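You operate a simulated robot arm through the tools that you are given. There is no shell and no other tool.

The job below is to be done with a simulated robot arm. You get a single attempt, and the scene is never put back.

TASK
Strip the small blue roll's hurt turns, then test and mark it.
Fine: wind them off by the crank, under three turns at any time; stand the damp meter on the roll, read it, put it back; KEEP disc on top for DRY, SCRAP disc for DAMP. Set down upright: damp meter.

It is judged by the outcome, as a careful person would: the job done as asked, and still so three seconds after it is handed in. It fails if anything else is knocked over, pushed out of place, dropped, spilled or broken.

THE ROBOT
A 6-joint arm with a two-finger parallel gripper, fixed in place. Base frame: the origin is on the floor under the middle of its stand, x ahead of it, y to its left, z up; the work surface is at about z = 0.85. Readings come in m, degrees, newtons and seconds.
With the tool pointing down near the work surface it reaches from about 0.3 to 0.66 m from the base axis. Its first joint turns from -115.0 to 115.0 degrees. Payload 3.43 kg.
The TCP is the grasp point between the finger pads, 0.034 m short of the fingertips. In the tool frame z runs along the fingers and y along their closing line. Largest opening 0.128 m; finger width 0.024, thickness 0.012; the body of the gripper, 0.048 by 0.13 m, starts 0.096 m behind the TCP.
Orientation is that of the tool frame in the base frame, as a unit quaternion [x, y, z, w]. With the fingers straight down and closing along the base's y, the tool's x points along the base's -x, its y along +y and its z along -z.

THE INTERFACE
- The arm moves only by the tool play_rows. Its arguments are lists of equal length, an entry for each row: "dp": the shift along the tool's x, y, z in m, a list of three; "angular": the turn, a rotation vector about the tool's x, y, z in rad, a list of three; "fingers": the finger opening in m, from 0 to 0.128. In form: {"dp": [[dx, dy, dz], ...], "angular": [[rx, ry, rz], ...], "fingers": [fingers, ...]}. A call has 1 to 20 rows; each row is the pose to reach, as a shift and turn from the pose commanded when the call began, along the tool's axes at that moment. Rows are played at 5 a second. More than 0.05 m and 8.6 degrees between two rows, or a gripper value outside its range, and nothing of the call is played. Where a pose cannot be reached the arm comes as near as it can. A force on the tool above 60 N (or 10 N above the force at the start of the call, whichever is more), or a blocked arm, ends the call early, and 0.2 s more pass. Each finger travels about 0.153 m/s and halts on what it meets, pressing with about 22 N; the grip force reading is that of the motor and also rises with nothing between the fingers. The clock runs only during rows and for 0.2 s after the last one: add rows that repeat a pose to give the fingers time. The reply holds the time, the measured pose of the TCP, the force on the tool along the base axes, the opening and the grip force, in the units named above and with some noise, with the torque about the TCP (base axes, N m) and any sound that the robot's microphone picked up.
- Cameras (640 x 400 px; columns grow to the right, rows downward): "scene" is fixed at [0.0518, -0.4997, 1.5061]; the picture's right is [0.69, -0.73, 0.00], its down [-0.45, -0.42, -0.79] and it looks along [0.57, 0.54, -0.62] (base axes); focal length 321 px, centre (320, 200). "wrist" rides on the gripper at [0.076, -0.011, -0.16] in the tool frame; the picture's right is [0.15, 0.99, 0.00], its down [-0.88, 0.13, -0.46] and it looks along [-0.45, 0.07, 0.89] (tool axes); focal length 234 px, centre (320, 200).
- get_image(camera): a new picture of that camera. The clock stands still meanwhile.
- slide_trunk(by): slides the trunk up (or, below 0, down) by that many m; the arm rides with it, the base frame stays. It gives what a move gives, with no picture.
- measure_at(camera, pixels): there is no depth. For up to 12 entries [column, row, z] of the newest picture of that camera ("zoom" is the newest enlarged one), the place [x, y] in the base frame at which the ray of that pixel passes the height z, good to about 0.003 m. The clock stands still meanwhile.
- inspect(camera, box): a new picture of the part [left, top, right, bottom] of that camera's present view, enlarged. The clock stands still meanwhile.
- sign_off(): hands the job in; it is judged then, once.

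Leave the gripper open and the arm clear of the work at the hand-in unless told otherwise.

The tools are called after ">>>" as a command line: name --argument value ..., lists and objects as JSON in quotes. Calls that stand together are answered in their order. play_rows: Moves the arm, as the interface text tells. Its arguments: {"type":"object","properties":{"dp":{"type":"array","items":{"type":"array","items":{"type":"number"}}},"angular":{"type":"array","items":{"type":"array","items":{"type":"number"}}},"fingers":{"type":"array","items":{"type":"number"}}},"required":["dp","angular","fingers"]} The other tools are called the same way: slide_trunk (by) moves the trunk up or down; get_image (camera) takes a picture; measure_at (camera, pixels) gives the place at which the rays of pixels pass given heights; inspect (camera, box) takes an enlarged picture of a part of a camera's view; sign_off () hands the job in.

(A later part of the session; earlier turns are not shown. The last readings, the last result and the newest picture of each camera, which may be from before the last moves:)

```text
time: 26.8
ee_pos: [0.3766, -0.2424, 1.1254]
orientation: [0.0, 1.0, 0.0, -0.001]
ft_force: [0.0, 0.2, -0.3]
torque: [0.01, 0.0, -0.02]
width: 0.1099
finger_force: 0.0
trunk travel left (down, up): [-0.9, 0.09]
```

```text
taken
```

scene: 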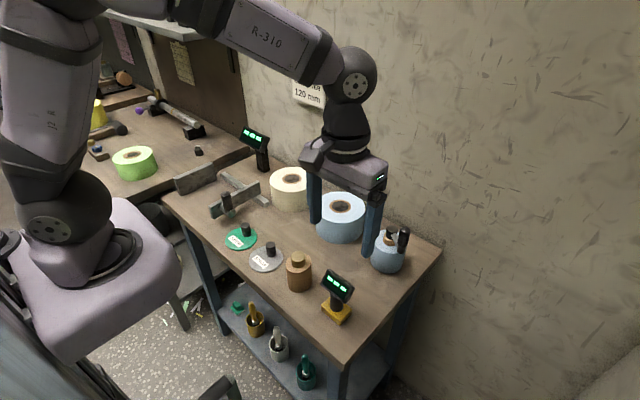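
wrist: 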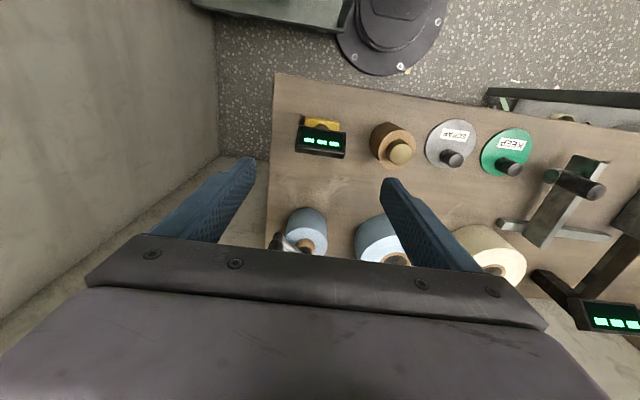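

The meter is at about (320,138) in the wrist view. I'll zoom in on it from both cameras and measure its head.

>>> inspect --camera "wrist" --box '[280, 100, 360, 170]'

>>> measure_at --camera "wrist" --pixels '[[320.5, 141, 0.95], [296, 150, 0.95], [343, 158, 0.95], [300, 127, 0.95], [348, 132, 0.95], [320.5, 141, 0.96]]'

>>> inspect --camera "scene" --box '[310, 260, 370, 330]'

```text
5.71 times, centred on (320, 135) of wrist
```

zoom: 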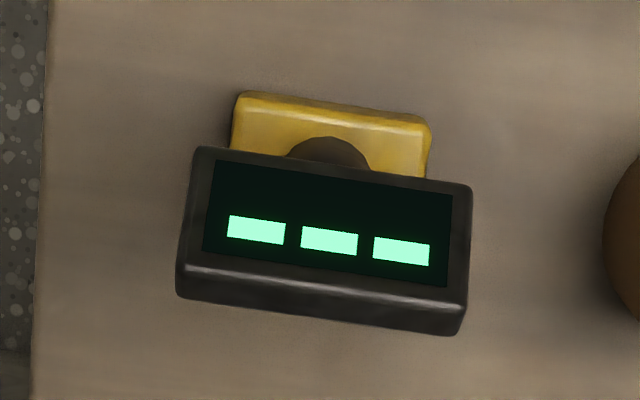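

```text
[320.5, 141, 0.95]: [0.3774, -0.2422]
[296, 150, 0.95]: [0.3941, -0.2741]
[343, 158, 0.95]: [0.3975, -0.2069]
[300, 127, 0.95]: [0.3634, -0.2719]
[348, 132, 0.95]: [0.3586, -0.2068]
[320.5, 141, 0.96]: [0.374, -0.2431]
```

```text
5.71 times, centred on (340, 295) of scene
```

zoom: 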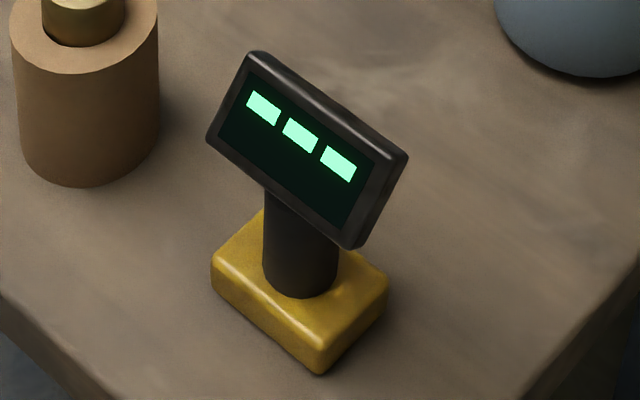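

The head spans y from -0.273 to -0.207, so it's 0.066 m wide and aligned with y, with its centre near x 0.377. Before picking it up I want a clean measurement of the stripped roll's top, so I'll hover near it first.

>>> play_rows --dp '[[-0.024, 0.0287, 0.004], [-0.048, 0.0573, 0.008], [-0.0717, 0.086, 0.0125], [-0.0955, 0.1147, 0.017], [-0.1193, 0.1433, 0.021], [-0.143, 0.172, 0.025], [-0.143, 0.172, 0.025]]' --angular '[[0, 0, 0], [0, 0, 0], [0, 0, 0], [0, 0, 0], [0, 0, 0], [0, 0, 0], [0, 0, 0]]' --fingers '[0.128, 0.128, 0.128, 0.128, 0.128, 0.128, 0.128]'

>>> get_image --camera "wrist"

>>> get_image --camera "scene"

```text
time: 28.4
ee_pos: [0.5205, -0.0701, 1.1021]
orientation: [0.0, 1.0, 0.0, 0.0]
ft_force: [0.0, 0.5, 0.8]
torque: [0.03, -0.03, 0.0]
width: 0.1279
finger_force: 0.0
trunk travel left (down, up): [-0.9, 0.09]
```

```text
taken
```

wrist: 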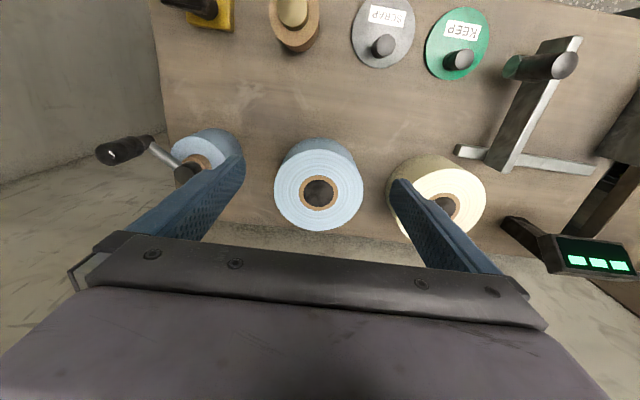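

```text
taken
```

scene: 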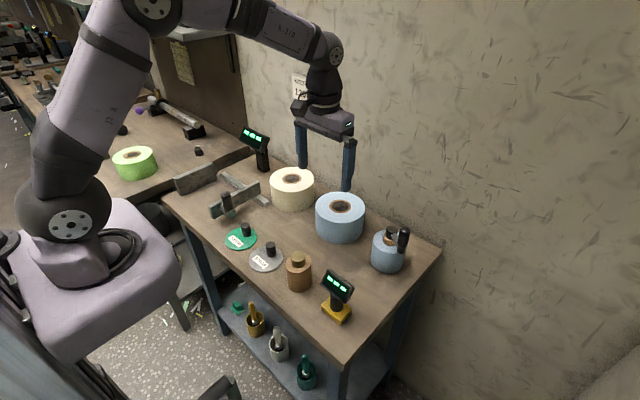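

The roll is in clear view at (319,188). I'll zoom in and measure its rim.

>>> inspect --camera "wrist" --box '[260, 120, 380, 240]'

>>> inspect --camera "scene" --box '[305, 180, 375, 250]'

>>> inspect --camera "wrist" --box '[80, 110, 250, 220]'

```text
3.33 times, centred on (320, 180) of wrist
```

zoom: 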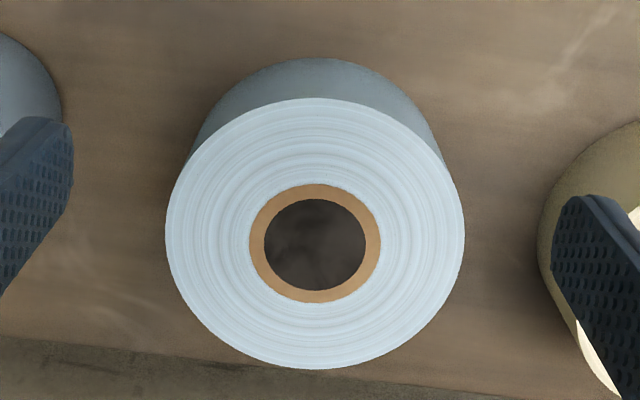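

```text
5.71 times, centred on (340, 215) of scene
```

zoom: 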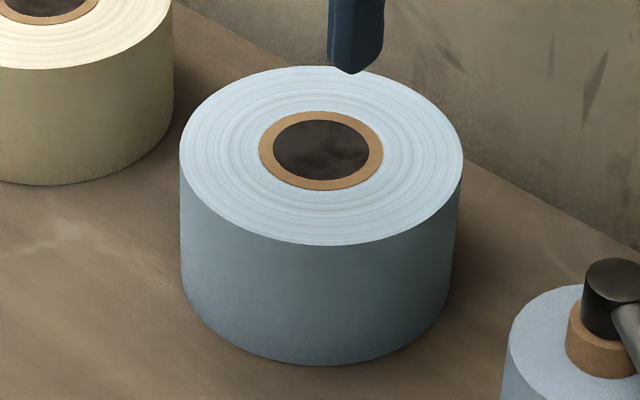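

```text
3.64 times, centred on (165, 165) of wrist
```

zoom: 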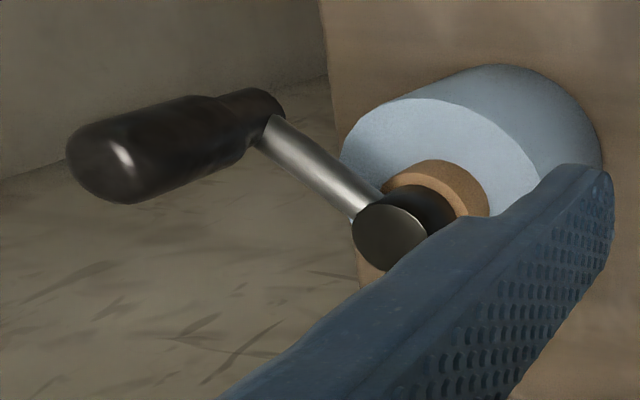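

I'll measure the rim points and core centre at several heights from both cameras to fix the roll's top height and centre.

>>> measure_at --camera "wrist" --pixels '[[273.5, 189, 0.92], [363.5, 189, 0.92], [319.4, 149.1, 0.92], [315.5, 230.7, 0.92], [318.5, 192.9, 0.92], [273.5, 189, 0.935], [363.5, 189, 0.935], [319.4, 149.1, 0.935], [315.5, 230.7, 0.935], [318.5, 192.9, 0.935]]'

>>> measure_at --camera "scene" --pixels '[[315.5, 207.2, 0.92], [365.0, 207.5, 0.92], [340, 191.5, 0.92], [340, 222.7, 0.92], [340.3, 206.4, 0.92], [315.5, 207.2, 0.935], [365.0, 207.5, 0.935], [340, 191.5, 0.935], [340, 222.7, 0.935], [340.3, 206.4, 0.935], [340, 244, 0.85]]'

```text
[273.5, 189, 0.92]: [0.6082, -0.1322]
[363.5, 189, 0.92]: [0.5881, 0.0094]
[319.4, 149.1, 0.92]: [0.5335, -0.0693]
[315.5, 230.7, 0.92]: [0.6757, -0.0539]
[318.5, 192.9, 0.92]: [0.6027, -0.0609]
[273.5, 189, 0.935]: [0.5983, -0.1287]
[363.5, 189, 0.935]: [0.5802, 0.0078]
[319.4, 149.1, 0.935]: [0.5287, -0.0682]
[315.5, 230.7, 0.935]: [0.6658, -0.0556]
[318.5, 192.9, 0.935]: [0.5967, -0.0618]
```

```text
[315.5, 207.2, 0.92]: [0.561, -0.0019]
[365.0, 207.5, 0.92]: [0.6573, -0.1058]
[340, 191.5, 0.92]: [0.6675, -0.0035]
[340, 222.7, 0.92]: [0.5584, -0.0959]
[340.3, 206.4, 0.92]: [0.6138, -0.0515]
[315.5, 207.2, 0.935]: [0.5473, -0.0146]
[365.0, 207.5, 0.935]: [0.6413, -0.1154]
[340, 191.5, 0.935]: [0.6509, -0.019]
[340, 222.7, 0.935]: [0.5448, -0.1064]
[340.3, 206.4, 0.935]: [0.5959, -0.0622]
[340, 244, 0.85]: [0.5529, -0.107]
```

The two cameras agree: the roll's top is at z ≈ 0.935, centred at (0.5965, -0.062), with radius 0.069 and core outer radius 0.030. The meter head centre is about (0.376, -0.241, 0.957). I'll go back above the meter with the fingers at 0.10.

>>> play_rows --dp '[[0.0241, -0.0285, 0], [0.0482, -0.057, 0], [0.0723, -0.0855, 0], [0.0964, -0.114, 0], [0.1204, -0.1425, 0], [0.1445, -0.171, 0], [0.1445, -0.171, 0]]' --angular '[[0, 0, 0], [0, 0, 0], [0, 0, 0], [0, 0, 0], [0, 0, 0], [0, 0, 0], [0, 0, 0]]' --fingers '[0.1, 0.1, 0.1, 0.1, 0.1, 0.1, 0.1]'

>>> inspect --camera "wrist" --box '[240, 80, 400, 200]'

```text
time: 30.0
ee_pos: [0.3754, -0.2412, 1.1002]
orientation: [0.0, 1.0, -0.001, -0.001]
ft_force: [0.7, -0.1, 0.0]
torque: [0.0, 0.02, 0.0]
width: 0.0999
finger_force: 0.0
trunk travel left (down, up): [-0.9, 0.09]
```

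```text
3.33 times, centred on (320, 140) of wrist
```

zoom: 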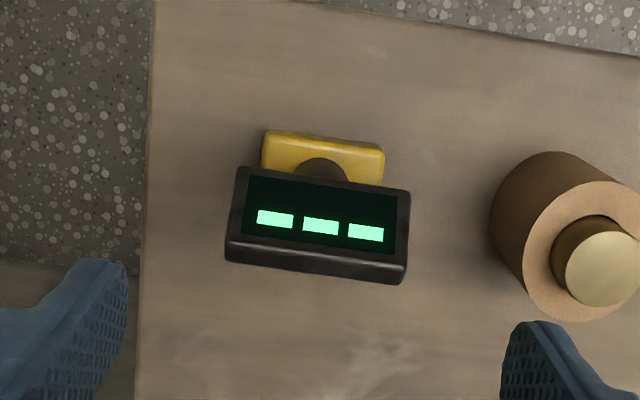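

The head is centred between the fingers and the display shows three dashes. I'll descend straight down, stopping at TCP z 0.985 for a look.

>>> play_rows --dp '[[0, 0, 0.03], [0, 0, 0.06], [0, 0, 0.09], [0, 0, 0.115], [0, 0, 0.115]]' --angular '[[0, 0, 0], [0, 0, 0], [0, 0, 0], [0, 0, 0], [0, 0, 0]]' --fingers '[0.1, 0.1, 0.1, 0.1, 0.1]'

>>> get_image --camera "wrist"

>>> inspect --camera "scene" --box '[270, 200, 400, 340]'

```text
time: 31.2
ee_pos: [0.3731, -0.2396, 0.9851]
orientation: [0.0, 1.0, 0.0, 0.0]
ft_force: [0.5, 0.5, 0.3]
torque: [0.03, -0.03, -0.01]
width: 0.0999
finger_force: 0.1
trunk travel left (down, up): [-0.9, 0.09]
```

```text
taken
```

wrist: 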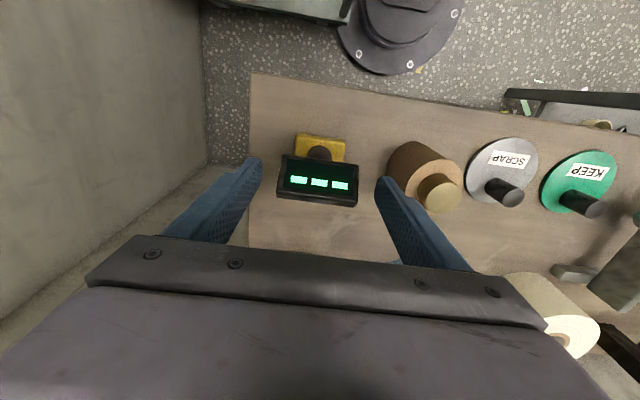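

```text
2.86 times, centred on (335, 270) of scene
```

zoom: 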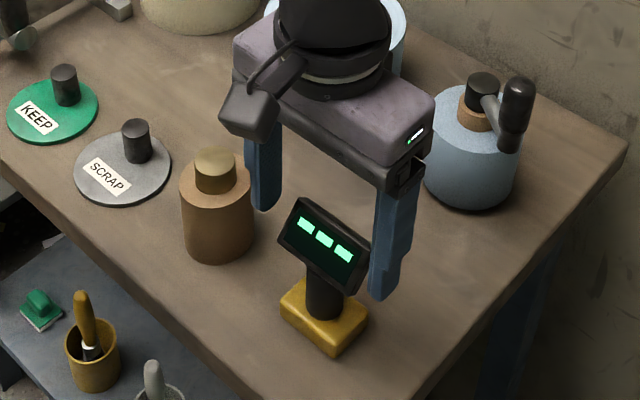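

The head is centred between the fingers. I'll descend to TCP z 0.954 and close gently on its two side faces.

>>> play_rows --dp '[[0, 0, 0.016], [0, 0, 0.031], [0, 0, 0.031], [0, 0, 0.031], [0, 0, 0.031], [0, 0, 0.031], [0, 0, 0.031]]' --angular '[[0, 0, 0], [0, 0, 0], [0, 0, 0], [0, 0, 0], [0, 0, 0], [0, 0, 0], [0, 0, 0]]' --fingers '[0.1, 0.1, 0.085, 0.075, 0.068, 0.06, 0.055]'

>>> get_image --camera "wrist"

>>> inspect --camera "scene" --box '[270, 200, 400, 340]'

```text
time: 32.8
ee_pos: [0.3734, -0.2398, 0.9557]
orientation: [0.0, 1.0, 0.0, 0.0]
ft_force: [0.7, 0.1, 0.2]
torque: [-0.04, 0.02, 0.01]
width: 0.0716
finger_force: 21.9
trunk travel left (down, up): [-0.9, 0.09]
```

```text
taken
```

wrist: 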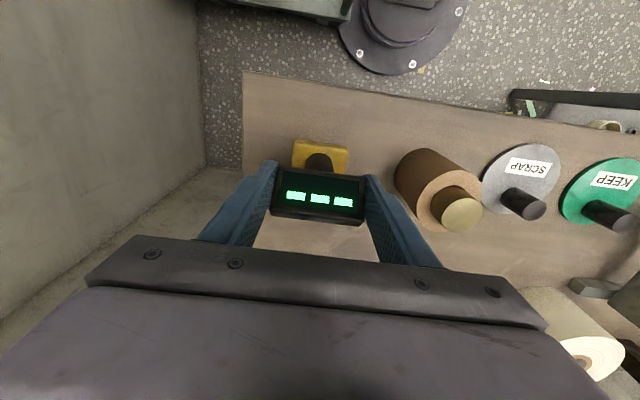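

```text
2.86 times, centred on (335, 270) of scene
```

zoom: 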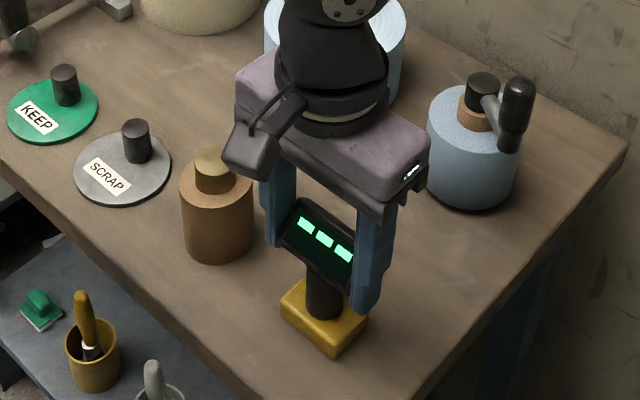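

I have the meter's head at 0.0716 m, and it's upright. I'll lift it straight up by 0.12 m and check the hold.

>>> play_rows --dp '[[0, 0, 0], [0, 0, -0.005], [0, 0, -0.015], [0, 0, -0.03], [0, 0, -0.05], [0, 0, -0.07], [0, 0, -0.09], [0, 0, -0.11], [0, 0, -0.12], [0, 0, -0.12]]' --angular '[[0, 0, 0], [0, 0, 0], [0, 0, 0], [0, 0, 0], [0, 0, 0], [0, 0, 0], [0, 0, 0], [0, 0, 0], [0, 0, 0], [0, 0, 0]]' --fingers '[0.05, 0.05, 0.05, 0.05, 0.05, 0.05, 0.05, 0.05, 0.05, 0.05]'

>>> get_image --camera "scene"

>>> get_image --camera "wrist"

```text
time: 35.0
ee_pos: [0.3746, -0.2393, 1.0742]
orientation: [0.0, 1.0, 0.0, -0.001]
ft_force: [0.1, -0.9, -1.9]
torque: [-0.02, 0.03, -0.01]
width: 0.0718
finger_force: 21.8
trunk travel left (down, up): [-0.9, 0.09]
```

```text
taken
```

scene: 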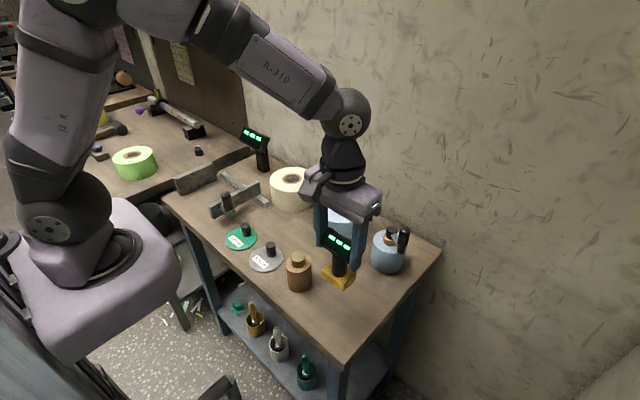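

```text
taken
```

wrist: 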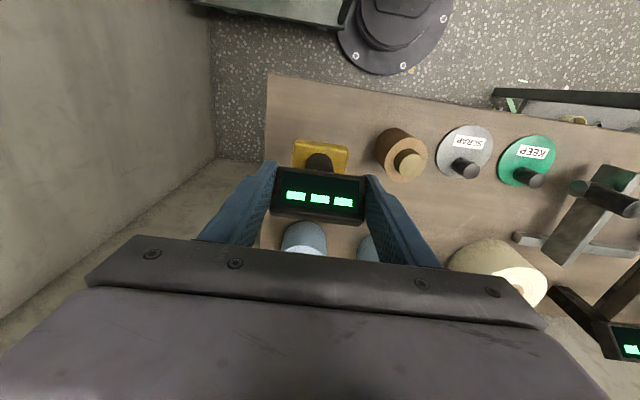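

The meter hangs upright and steady, weighing about 0.2 kg. I'll carry it level to the near side of the roll's top, with the base centre aimed at (0.5565, -0.062) on the paper.

>>> play_rows --dp '[[-0.01, 0.01, 0], [-0.03, 0.03, 0], [-0.052, 0.0525, 0], [-0.074, 0.075, 0], [-0.096, 0.0975, 0], [-0.118, 0.12, 0], [-0.14, 0.1425, 0], [-0.16, 0.163, 0], [-0.173, 0.175, 0], [-0.1785, 0.18, 0], [-0.1785, 0.18, 0]]' --angular '[[0, 0, 0], [0, 0, 0], [0, 0, 0], [0, 0, 0], [0, 0, 0], [0, 0, 0], [0, 0, 0], [0, 0, 0], [0, 0, 0], [0, 0, 0], [0, 0, 0]]' --fingers '[0.05, 0.05, 0.05, 0.05, 0.05, 0.05, 0.05, 0.05, 0.05, 0.05, 0.05]'

>>> get_image --camera "scene"

>>> get_image --camera "wrist"

```text
time: 37.4
ee_pos: [0.5536, -0.0596, 1.0744]
orientation: [0.0, 1.0, 0.0, 0.0]
ft_force: [0.0, -0.4, -1.8]
torque: [0.01, 0.02, 0.05]
width: 0.0717
finger_force: 21.9
trunk travel left (down, up): [-0.9, 0.09]
```

```text
taken
```

scene: 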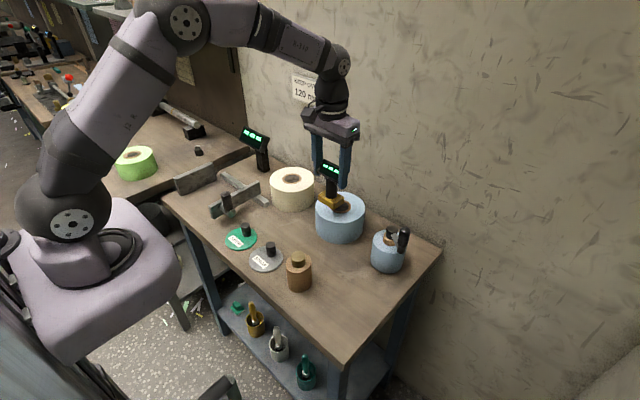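

```text
taken
```

wrist: 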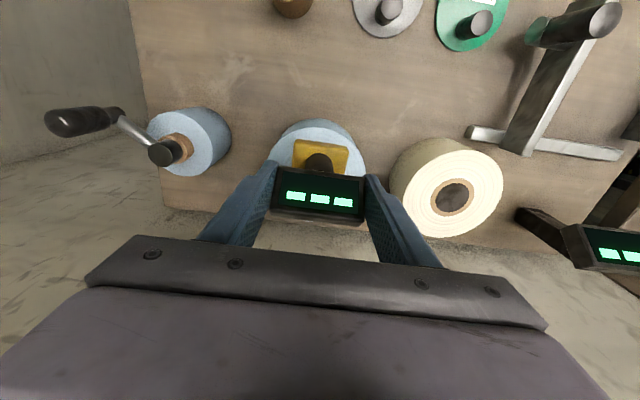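

The meter is above the near part of the roll's top. I'll lower it 0.028 m first, which leaves it just above the paper by my estimate, then feel for contact in small steps.

>>> play_rows --dp '[[0, 0, 0.01], [0, 0, 0.02], [0, 0, 0.026], [0, 0, 0.028], [0, 0, 0.028]]' --angular '[[0, 0, 0], [0, 0, 0], [0, 0, 0], [0, 0, 0], [0, 0, 0]]' --fingers '[0.05, 0.05, 0.05, 0.05, 0.05]'

>>> inspect --camera "scene" --box '[290, 140, 390, 250]'

```text
time: 38.6
ee_pos: [0.5532, -0.0606, 1.0465]
orientation: [0.001, 1.0, 0.0, -0.001]
ft_force: [1.1, 0.1, -1.4]
torque: [0.01, 0.02, 0.0]
width: 0.0717
finger_force: 22.3
trunk travel left (down, up): [-0.9, 0.09]
```

```text
3.64 times, centred on (340, 195) of scene
```

zoom: 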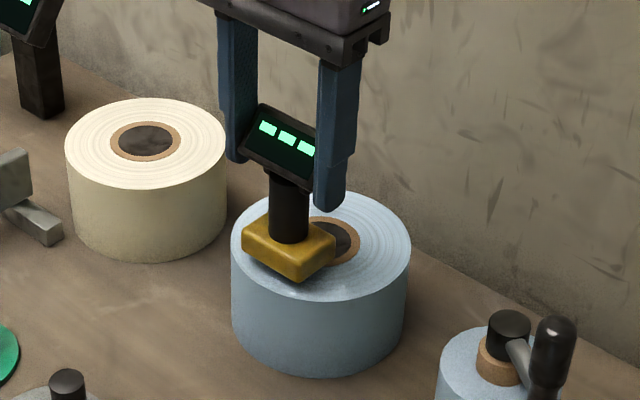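

The base is just above the paper. I'll continue down in 2 mm steps and watch the force.

>>> play_rows --dp '[[0, 0, 0.002], [0, 0, 0.004], [0, 0, 0.004]]' --angular '[[0, 0, 0], [0, 0, 0], [0, 0, 0]]' --fingers '[0.05, 0.05, 0.05]'

```text
time: 39.4
ee_pos: [0.5538, -0.0607, 1.0419]
orientation: [0.0, 1.0, 0.0, 0.0]
ft_force: [-1.0, 0.8, -2.4]
torque: [-0.02, -0.03, 0.01]
width: 0.0715
finger_force: 22.3
trunk travel left (down, up): [-0.9, 0.09]
```

There's no contact yet: the force is still just the meter's weight. I'll go a further 3 mm.

>>> play_rows --dp '[[0, 0, 0.0015], [0, 0, 0.003], [0, 0, 0.003]]' --angular '[[0, 0, 0], [0, 0, 0], [0, 0, 0]]' --fingers '[0.05, 0.05, 0.05]'

>>> inspect --camera "scene" --box '[310, 170, 370, 230]'

```text
time: 40.2
ee_pos: [0.5532, -0.0607, 1.0389]
orientation: [0.0, 1.0, 0.0, -0.002]
ft_force: [-0.3, 0.6, -1.0]
torque: [0.0, 0.01, 0.01]
width: 0.0713
finger_force: 21.9
trunk travel left (down, up): [-0.9, 0.09]
```

```text
6.67 times, centred on (340, 200) of scene
```

zoom: 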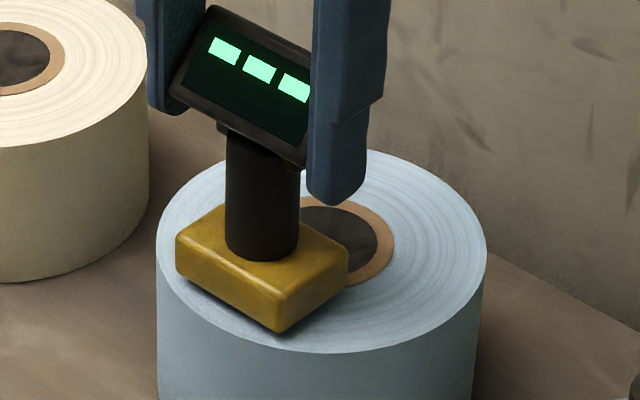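

It's very near contact. I'll go 2 mm more.

>>> play_rows --dp '[[0, 0, 0.001], [0, 0, 0.002], [0, 0, 0.002]]' --angular '[[0, 0, 0], [0, 0, 0], [0, 0, 0]]' --fingers '[0.05, 0.05, 0.05]'

>>> inspect --camera "scene" --box '[310, 170, 370, 230]'

```text
time: 41.0
ee_pos: [0.5537, -0.0602, 1.0371]
orientation: [0.0, 1.0, 0.0, -0.001]
ft_force: [-0.9, 0.0, -1.9]
torque: [0.0, 0.02, -0.01]
width: 0.0716
finger_force: 22.3
trunk travel left (down, up): [-0.9, 0.09]
```

```text
6.67 times, centred on (340, 200) of scene
```

zoom: 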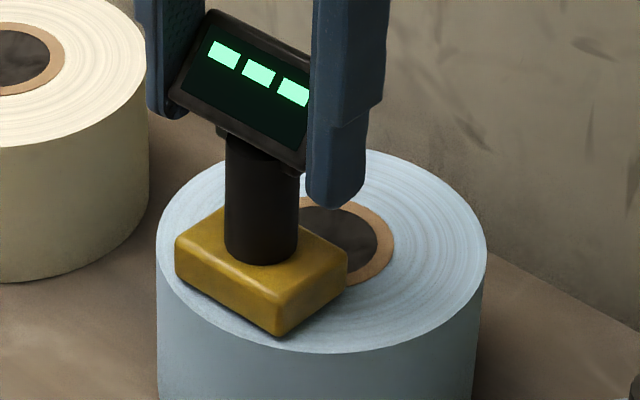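

The force is still just the weight, about -1.9 N. I'll go down another 2 mm.

>>> play_rows --dp '[[0, 0, 0.001], [0, 0, 0.002], [0, 0, 0.002]]' --angular '[[0, 0, 0], [0, 0, 0], [0, 0, 0]]' --fingers '[0.05, 0.05, 0.05]'

>>> inspect --camera "scene" --box '[310, 170, 370, 230]'

```text
time: 41.8
ee_pos: [0.5527, -0.062, 1.0365]
orientation: [0.0, 1.0, 0.0, 0.0]
ft_force: [0.8, -0.1, -1.0]
torque: [0.03, 0.06, 0.01]
width: 0.0718
finger_force: 22.2
trunk travel left (down, up): [-0.9, 0.09]
```

```text
6.67 times, centred on (340, 200) of scene
```

zoom: 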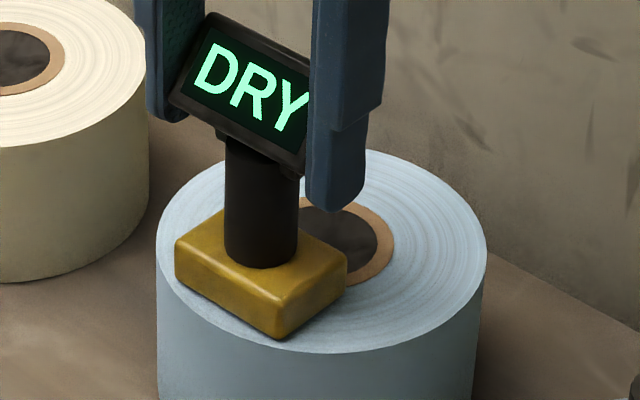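

Contact is made and the display reads "DRY". To let it truly stand on the roll and settle, I'll lower 1 mm more, open the fingers slightly to release it, wait, and read again.

>>> play_rows --dp '[[0, 0, 0.001], [0, 0, 0.001], [0, 0, 0.001], [0, 0, 0.001], [0, 0, 0.001], [0, 0, 0.001], [0, 0, 0.001], [0, 0, 0.001], [0, 0, 0.001], [0, 0, 0.001]]' --angular '[[0, 0, 0], [0, 0, 0], [0, 0, 0], [0, 0, 0], [0, 0, 0], [0, 0, 0], [0, 0, 0], [0, 0, 0], [0, 0, 0], [0, 0, 0]]' --fingers '[0.05, 0.065, 0.073, 0.077, 0.082, 0.088, 0.09, 0.09, 0.09, 0.09]'

>>> inspect --camera "scene" --box '[310, 170, 370, 230]'

>>> get_image --camera "wrist"

```text
time: 44.0
ee_pos: [0.5534, -0.0619, 1.0353]
orientation: [-0.001, 1.0, 0.0, 0.0]
ft_force: [0.2, 0.4, -0.3]
torque: [-0.03, -0.01, 0.0]
width: 0.0898
finger_force: 0.1
trunk travel left (down, up): [-0.9, 0.09]
```

```text
6.67 times, centred on (340, 200) of scene
```

zoom: 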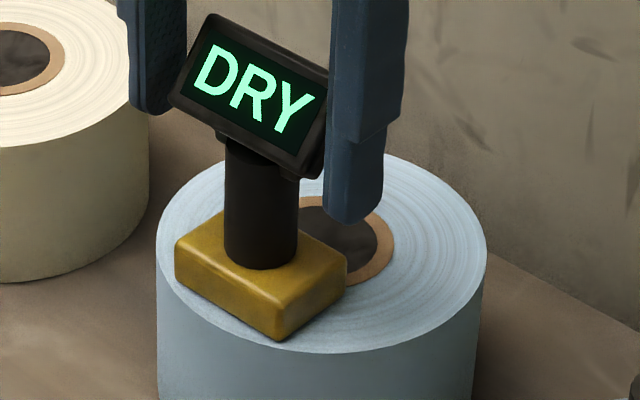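

```text
taken
```

wrist: 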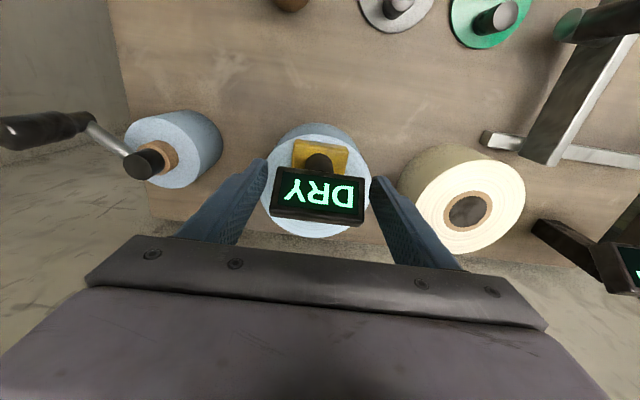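

The meter stands freely on the roll and shows "DRY". I'll wait two more seconds to be sure the reading holds.

>>> play_rows --dp '[[0, 0, 0], [0, 0, 0], [0, 0, 0], [0, 0, 0], [0, 0, 0], [0, 0, 0], [0, 0, 0], [0, 0, 0], [0, 0, 0], [0, 0, 0]]' --angular '[[0, 0, 0], [0, 0, 0], [0, 0, 0], [0, 0, 0], [0, 0, 0], [0, 0, 0], [0, 0, 0], [0, 0, 0], [0, 0, 0], [0, 0, 0]]' --fingers '[0.09, 0.09, 0.09, 0.09, 0.09, 0.09, 0.09, 0.09, 0.09, 0.09]'

>>> inspect --camera "scene" --box '[310, 170, 370, 230]'

```text
time: 46.2
ee_pos: [0.5531, -0.0608, 1.0358]
orientation: [-0.001, 1.0, 0.001, 0.001]
ft_force: [-0.2, -0.5, 0.2]
torque: [0.01, 0.01, 0.03]
width: 0.09
finger_force: 0.0
trunk travel left (down, up): [-0.9, 0.09]
```

```text
6.67 times, centred on (340, 200) of scene
```

zoom: 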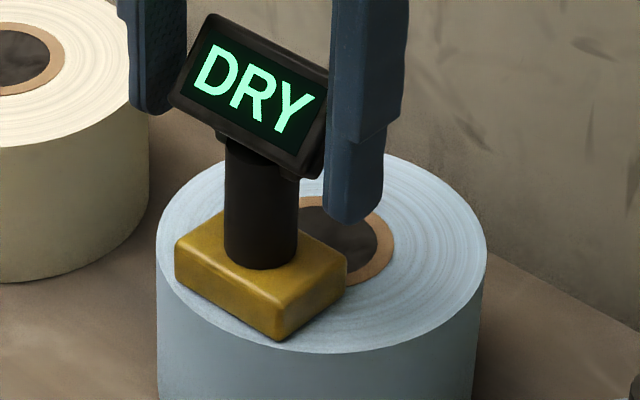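

The reading holds at DRY. I'll re-grip the head and lift straight up by 0.04 m.

>>> play_rows --dp '[[0, 0, 0], [0, 0, 0], [0, 0, 0], [0, 0, 0], [0, 0, 0], [0, 0, -0.003], [0, 0, -0.01], [0, 0, -0.02], [0, 0, -0.03], [0, 0, -0.04], [0, 0, -0.04]]' --angular '[[0, 0, 0], [0, 0, 0], [0, 0, 0], [0, 0, 0], [0, 0, 0], [0, 0, 0], [0, 0, 0], [0, 0, 0], [0, 0, 0], [0, 0, 0], [0, 0, 0]]' --fingers '[0.08, 0.073, 0.066, 0.058, 0.05, 0.05, 0.05, 0.05, 0.05, 0.05, 0.05]'

>>> get_image --camera "wrist"

>>> inspect --camera "scene" --box '[290, 140, 390, 250]'

```text
time: 48.6
ee_pos: [0.5535, -0.0602, 1.0761]
orientation: [0.0, 1.0, 0.0, 0.0]
ft_force: [0.2, 0.1, -1.2]
torque: [0.02, 0.03, 0.01]
width: 0.0715
finger_force: 22.4
trunk travel left (down, up): [-0.9, 0.09]
```

```text
taken
```

wrist: 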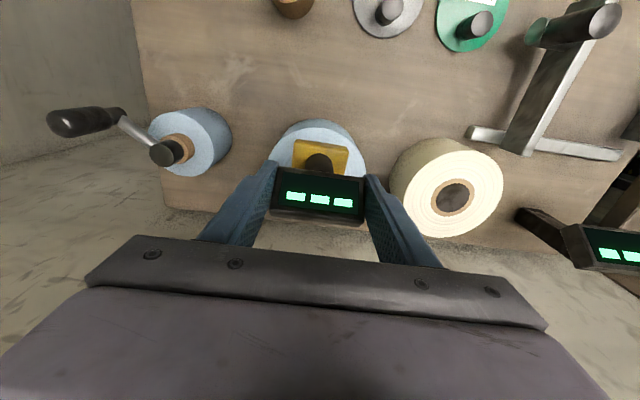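

```text
3.64 times, centred on (340, 195) of scene
```

zoom: 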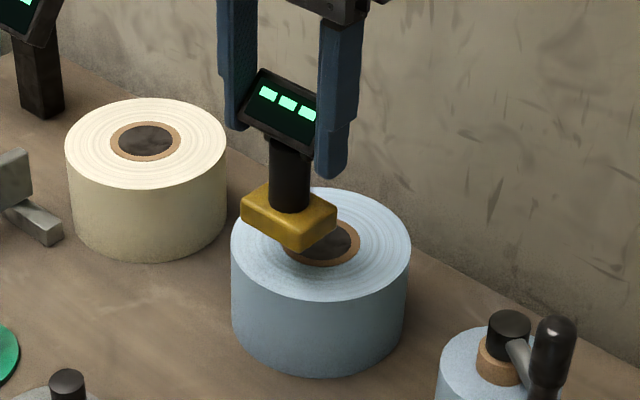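

The meter is held upright and clear of the roll. I'll carry it back along the same line to above its original spot.

>>> play_rows --dp '[[0.01, -0.01, 0], [0.03, -0.03, 0], [0.052, -0.0525, 0], [0.074, -0.075, 0], [0.096, -0.0975, 0], [0.118, -0.12, 0], [0.14, -0.1425, 0], [0.16, -0.163, 0], [0.173, -0.175, 0], [0.1785, -0.18, 0], [0.1785, -0.18, 0]]' --angular '[[0, 0, 0], [0, 0, 0], [0, 0, 0], [0, 0, 0], [0, 0, 0], [0, 0, 0], [0, 0, 0], [0, 0, 0], [0, 0, 0], [0, 0, 0], [0, 0, 0]]' --fingers '[0.05, 0.05, 0.05, 0.05, 0.05, 0.05, 0.05, 0.05, 0.05, 0.05, 0.05]'

>>> get_image --camera "scene"

```text
time: 51.0
ee_pos: [0.3759, -0.242, 1.0759]
orientation: [0.001, 1.0, 0.0, 0.0]
ft_force: [0.8, -0.5, -1.5]
torque: [0.0, 0.02, 0.02]
width: 0.0715
finger_force: 22.4
trunk travel left (down, up): [-0.9, 0.09]
```

```text
taken
```

scene: 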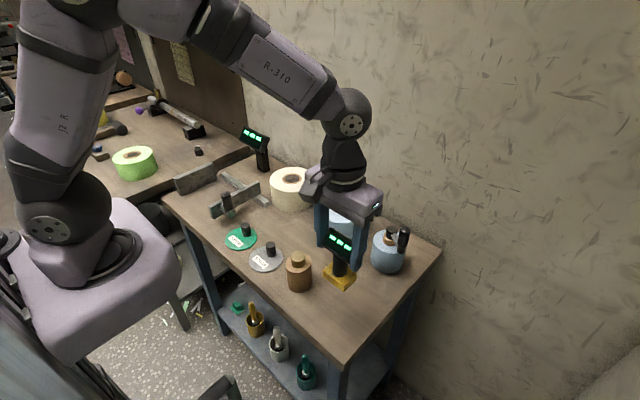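

It's above its original place. I'll lower 0.115 m slowly, then feel for the bench over the last few millimetres.

>>> play_rows --dp '[[0, 0, 0.015], [0, 0, 0.035], [0, 0, 0.055], [0, 0, 0.075], [0, 0, 0.095], [0, 0, 0.108], [0, 0, 0.114], [0, 0, 0.116], [0, 0, 0.116]]' --angular '[[0, 0, 0], [0, 0, 0], [0, 0, 0], [0, 0, 0], [0, 0, 0], [0, 0, 0], [0, 0, 0], [0, 0, 0], [0, 0, 0]]' --fingers '[0.05, 0.05, 0.05, 0.05, 0.05, 0.05, 0.05, 0.05, 0.05]'

>>> inspect --camera "scene" --box '[310, 260, 370, 330]'

```text
time: 53.0
ee_pos: [0.3744, -0.2427, 0.9586]
orientation: [-0.001, 1.0, 0.0, -0.001]
ft_force: [0.4, -0.1, -1.4]
torque: [-0.02, 0.05, 0.01]
width: 0.0718
finger_force: 22.0
trunk travel left (down, up): [-0.9, 0.09]
```

```text
5.71 times, centred on (340, 295) of scene
```

zoom: 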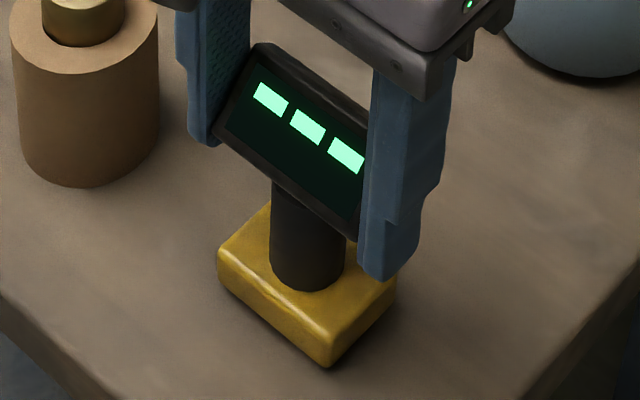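

It's about 4 mm above the bench and roughly 3 mm off its original spot, judging by the base's front corner. I'll correct by (-2, +2) mm while lowering the last few millimetres.

>>> play_rows --dp '[[0.001, 0.001, 0], [0.002, 0.002, 0.001], [0.002, 0.002, 0.002], [0.002, 0.002, 0.003], [0.002, 0.002, 0.003]]' --angular '[[0, 0, 0], [0, 0, 0], [0, 0, 0], [0, 0, 0], [0, 0, 0]]' --fingers '[0.05, 0.05, 0.05, 0.05, 0.05]'

>>> inspect --camera "scene" --box '[310, 260, 370, 330]'

```text
time: 54.2
ee_pos: [0.3721, -0.2409, 0.9558]
orientation: [0.0, 1.0, 0.0, 0.0]
ft_force: [-0.5, 0.3, -1.3]
torque: [0.02, 0.0, -0.02]
width: 0.0716
finger_force: 22.4
trunk travel left (down, up): [-0.9, 0.09]
```

```text
5.71 times, centred on (340, 295) of scene
```

zoom: 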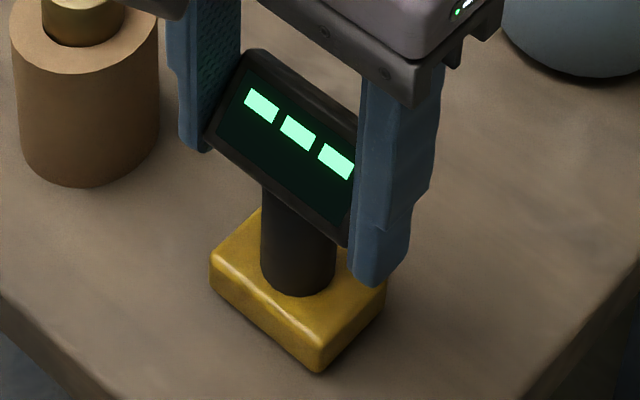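

It's nearly back in place, with the base corner at (318,372) against (320,375) originally. I'll lower 2 mm more for contact, then release slowly and wait.

>>> play_rows --dp '[[0, 0, 0.001], [0, 0, 0.002], [0, 0, 0.002]]' --angular '[[0, 0, 0], [0, 0, 0], [0, 0, 0]]' --fingers '[0.05, 0.05, 0.05]'

```text
time: 55.0
ee_pos: [0.3725, -0.2393, 0.954]
orientation: [0.0, 1.0, -0.001, 0.0]
ft_force: [-0.1, 0.5, 10.0]
torque: [0.32, 0.15, -0.01]
width: 0.0717
finger_force: 21.5
trunk travel left (down, up): [-0.9, 0.09]
```

Contact: the bench is carrying it, with a +10 N reading. I'll release slowly, wait, then rise straight up.

>>> play_rows --dp '[[0, 0, -0.001], [0, 0, -0.001], [0, 0, -0.001], [0, 0, -0.001], [0, 0, -0.001], [0, 0, -0.001], [0, 0, -0.001], [0, 0, -0.02], [0, 0, -0.05], [0, 0, -0.09], [0, 0, -0.13], [0, 0, -0.15]]' --angular '[[0, 0, 0], [0, 0, 0], [0, 0, 0], [0, 0, 0], [0, 0, 0], [0, 0, 0], [0, 0, 0], [0, 0, 0], [0, 0, 0], [0, 0, 0], [0, 0, 0], [0, 0, 0]]' --fingers '[0.06, 0.07, 0.074, 0.08, 0.088, 0.096, 0.1, 0.1, 0.1, 0.1, 0.1, 0.1]'

>>> inspect --camera "scene" --box '[310, 260, 370, 330]'

>>> get_image --camera "scene"

>>> get_image --camera "wrist"

```text
time: 57.6
ee_pos: [0.3716, -0.2372, 1.1045]
orientation: [0.0, 1.0, 0.0, 0.0]
ft_force: [0.0, -0.1, -0.1]
torque: [0.04, -0.01, 0.04]
width: 0.0999
finger_force: 0.1
trunk travel left (down, up): [-0.9, 0.09]
```

```text
5.71 times, centred on (340, 295) of scene
```

zoom: 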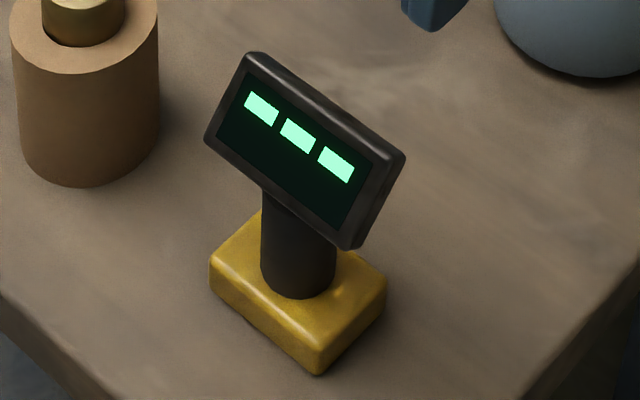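

```text
taken
```

scene: 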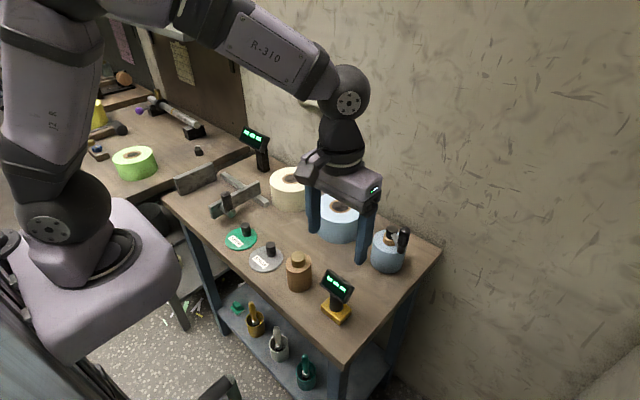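

```text
taken
```

wrist: 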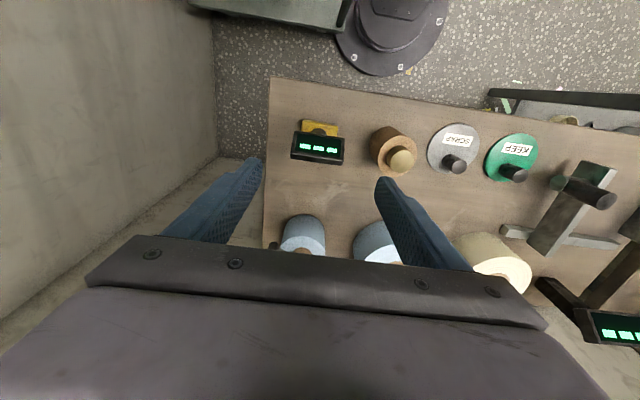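

The meter is back upright at its spot. As the reading was DRY, the KEEP disc goes on the roll. I'll move above the KEEP disc at about (0.38, 0.108, 1.08) and look.

>>> play_rows --dp '[[-0.001, 0.02, 0], [-0.002, 0.06, 0], [-0.003, 0.1, 0], [-0.004, 0.14, 0], [-0.005, 0.18, 0.004], [-0.006, 0.22, 0.008], [-0.007, 0.26, 0.012], [-0.008, 0.3, 0.018], [-0.008, 0.335, 0.024], [-0.008, 0.347, 0.024], [-0.008, 0.347, 0.024]]' --angular '[[0, 0, 0], [0, 0, 0], [0, 0, 0], [0, 0, 0], [0, 0, 0], [0, 0, 0], [0, 0, 0], [0, 0, 0], [0, 0, 0], [0, 0, 0], [0, 0, 0]]' --fingers '[0.1, 0.1, 0.1, 0.1, 0.08, 0.07, 0.06, 0.06, 0.06, 0.06, 0.06]'

>>> get_image --camera "wrist"

>>> inspect --camera "scene" --box '[200, 180, 300, 290]'

```text
time: 60.0
ee_pos: [0.3793, 0.1089, 1.0782]
orientation: [-0.001, 1.0, 0.0, 0.0]
ft_force: [-0.1, 0.1, 0.2]
torque: [-0.03, -0.04, 0.0]
width: 0.0599
finger_force: 0.1
trunk travel left (down, up): [-0.9, 0.09]
```

```text
taken
```

wrist: 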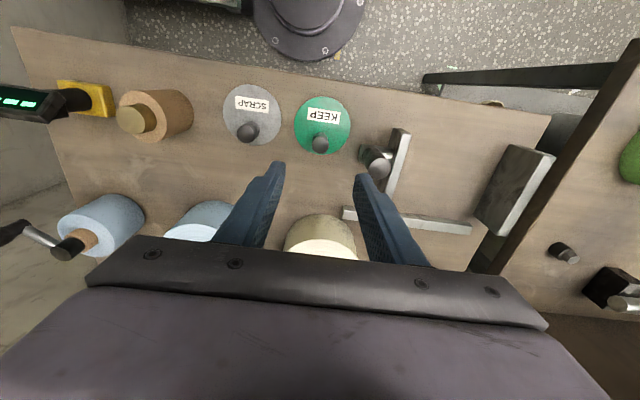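

```text
3.64 times, centred on (250, 235) of scene
```

zoom: 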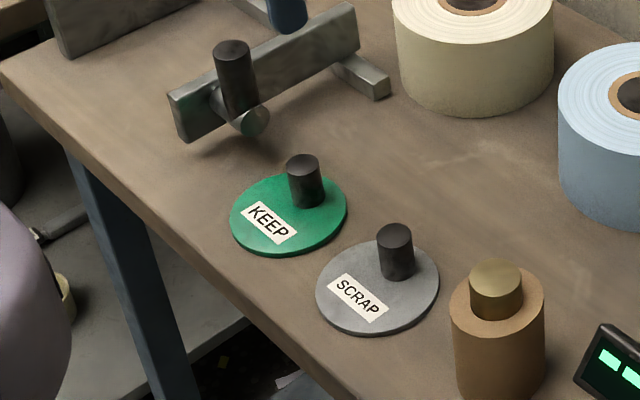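

The KEEP disc is at (322,125) with its knob at (320,143). The gauge jaw's handle is to the right at (375,162), so I'll zoom in and measure the clearances.

>>> inspect --camera "wrist" --box '[270, 80, 430, 200]'

>>> measure_at --camera "wrist" --pixels '[[322, 125, 0.854], [293.5, 125, 0.854], [351, 125, 0.854], [320, 145, 0.885], [320, 145, 0.88], [321, 137, 0.854], [382, 170, 0.92], [382, 170, 0.9], [360, 152, 0.87]]'

>>> measure_at --camera "scene" --pixels '[[245.6, 224.5, 0.885], [245.6, 224.5, 0.89], [245.6, 224.5, 0.88], [241.2, 239.3, 0.854], [247, 236.5, 0.854]]'

```text
3.33 times, centred on (350, 140) of wrist
```

zoom: 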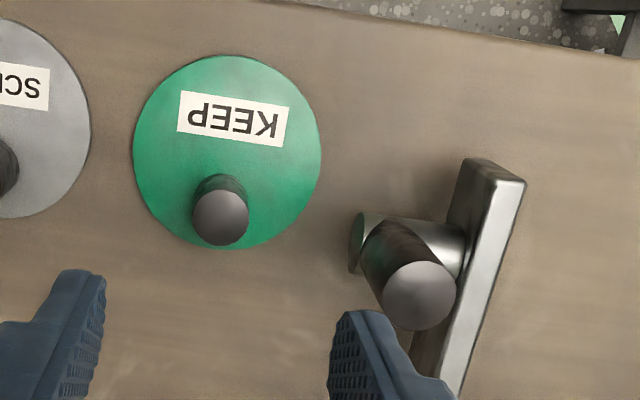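

```text
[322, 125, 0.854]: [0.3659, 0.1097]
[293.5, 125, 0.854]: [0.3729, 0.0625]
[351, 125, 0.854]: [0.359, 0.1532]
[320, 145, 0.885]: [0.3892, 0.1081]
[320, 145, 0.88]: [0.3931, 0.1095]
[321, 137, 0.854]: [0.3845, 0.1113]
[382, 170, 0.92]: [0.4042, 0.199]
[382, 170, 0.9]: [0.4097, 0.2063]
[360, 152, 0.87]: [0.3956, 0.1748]
```

```text
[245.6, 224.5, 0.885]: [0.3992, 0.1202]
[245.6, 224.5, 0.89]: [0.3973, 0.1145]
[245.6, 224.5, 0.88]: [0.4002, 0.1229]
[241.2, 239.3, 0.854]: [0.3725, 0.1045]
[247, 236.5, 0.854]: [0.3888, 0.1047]
```

The KEEP disc is centred at (0.366, 0.108) with a radius of about 0.046. Its knob is at about (0.388, 0.108), 0.025 m in diameter, with its top near z 0.898. I'll line up over the knob with the fingers at 0.05 and descend to TCP z 0.95 for a check.

>>> play_rows --dp '[[-0.0085, -0.0005, 0.02], [-0.0085, -0.0005, 0.055], [-0.0085, -0.0005, 0.09], [-0.0085, -0.0005, 0.12], [-0.0085, -0.0005, 0.1285], [-0.0085, -0.0005, 0.1285]]' --angular '[[0, 0, 0], [0, 0, 0], [0, 0, 0], [0, 0, 0], [0, 0, 0], [0, 0, 0]]' --fingers '[0.05, 0.05, 0.05, 0.05, 0.05, 0.05]'

>>> get_image --camera "wrist"

>>> inspect --camera "scene" --box '[200, 180, 300, 290]'

```text
time: 61.4
ee_pos: [0.3874, 0.1088, 0.9501]
orientation: [0.0, 1.0, 0.0, 0.001]
ft_force: [-0.3, 0.1, 0.5]
torque: [-0.02, 0.02, -0.04]
width: 0.05
finger_force: 0.1
trunk travel left (down, up): [-0.9, 0.09]
```

```text
taken
```

wrist: 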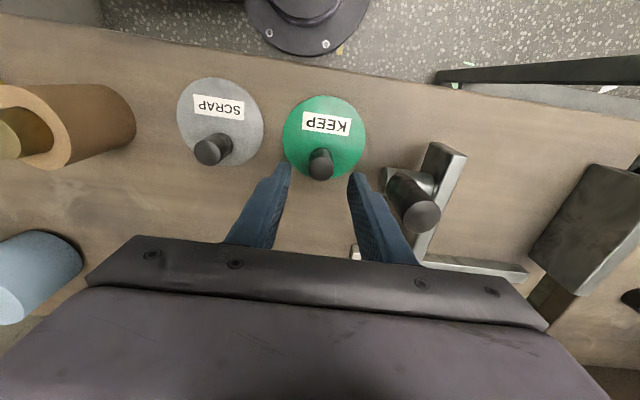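

```text
3.64 times, centred on (250, 235) of scene
```

zoom: 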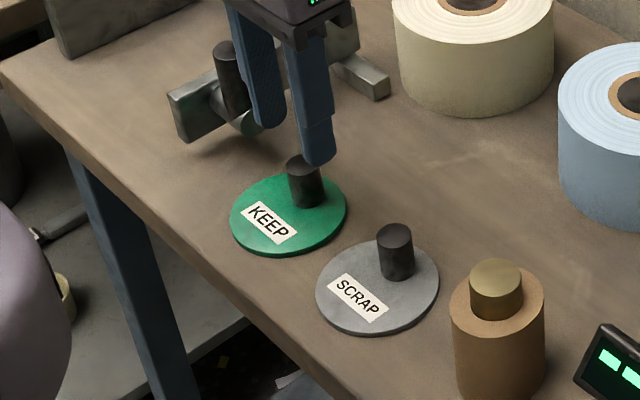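

The knob is lined up between the fingers, and the gauge handle is clear of them. I'll descend 0.052 m to TCP z 0.898, with fingertips just above the disc plate, and close.

>>> play_rows --dp '[[0, 0, 0.02], [0, 0, 0.04], [0, 0, 0.05], [0, 0, 0.052], [0, 0, 0.052]]' --angular '[[0, 0, 0], [0, 0, 0], [0, 0, 0], [0, 0, 0], [0, 0, 0]]' --fingers '[0.05, 0.05, 0.05, 0.05, 0.05]'

>>> get_image --camera "wrist"

>>> inspect --camera "scene" --box '[210, 190, 290, 260]'

```text
time: 62.6
ee_pos: [0.388, 0.1089, 0.8995]
orientation: [-0.001, 1.0, 0.001, -0.001]
ft_force: [-0.6, -0.5, 1.1]
torque: [-0.01, 0.03, 0.01]
width: 0.0497
finger_force: 0.0
trunk travel left (down, up): [-0.9, 0.09]
```

```text
taken
```

wrist: 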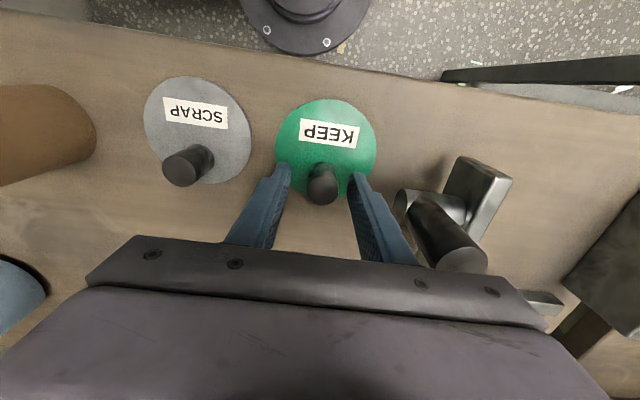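

```text
5.71 times, centred on (250, 225) of scene
```

zoom: 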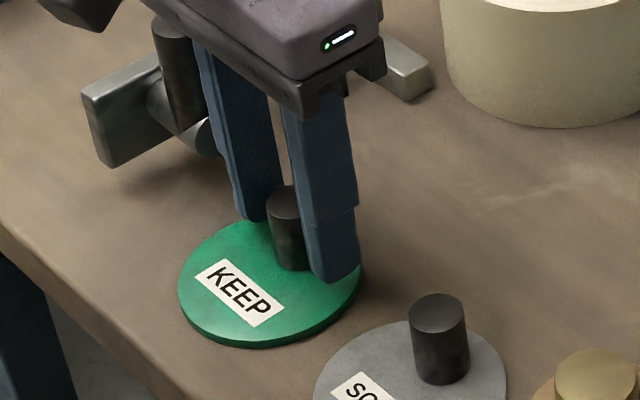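

The knob is between the fingers with no contact force. Closing now.

>>> play_rows --dp '[[0, 0, 0], [0, 0, 0], [0, 0, 0], [0, 0, 0], [0, 0, 0]]' --angular '[[0, 0, 0], [0, 0, 0], [0, 0, 0], [0, 0, 0], [0, 0, 0]]' --fingers '[0.04, 0.03, 0.02, 0.01, 0.01]'

>>> get_image --camera "wrist"

```text
time: 63.8
ee_pos: [0.389, 0.108, 0.8998]
orientation: [0.0, 1.0, 0.0, 0.0]
ft_force: [-0.1, -0.7, 0.7]
torque: [-0.01, 0.05, 0.0]
width: 0.0247
finger_force: 22.1
trunk travel left (down, up): [-0.9, 0.09]
```

```text
taken
```

wrist: 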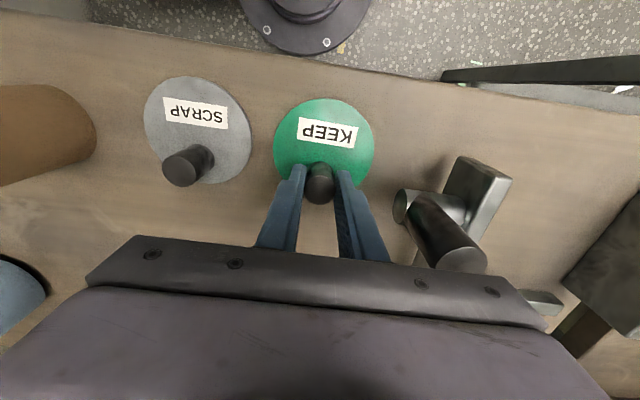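

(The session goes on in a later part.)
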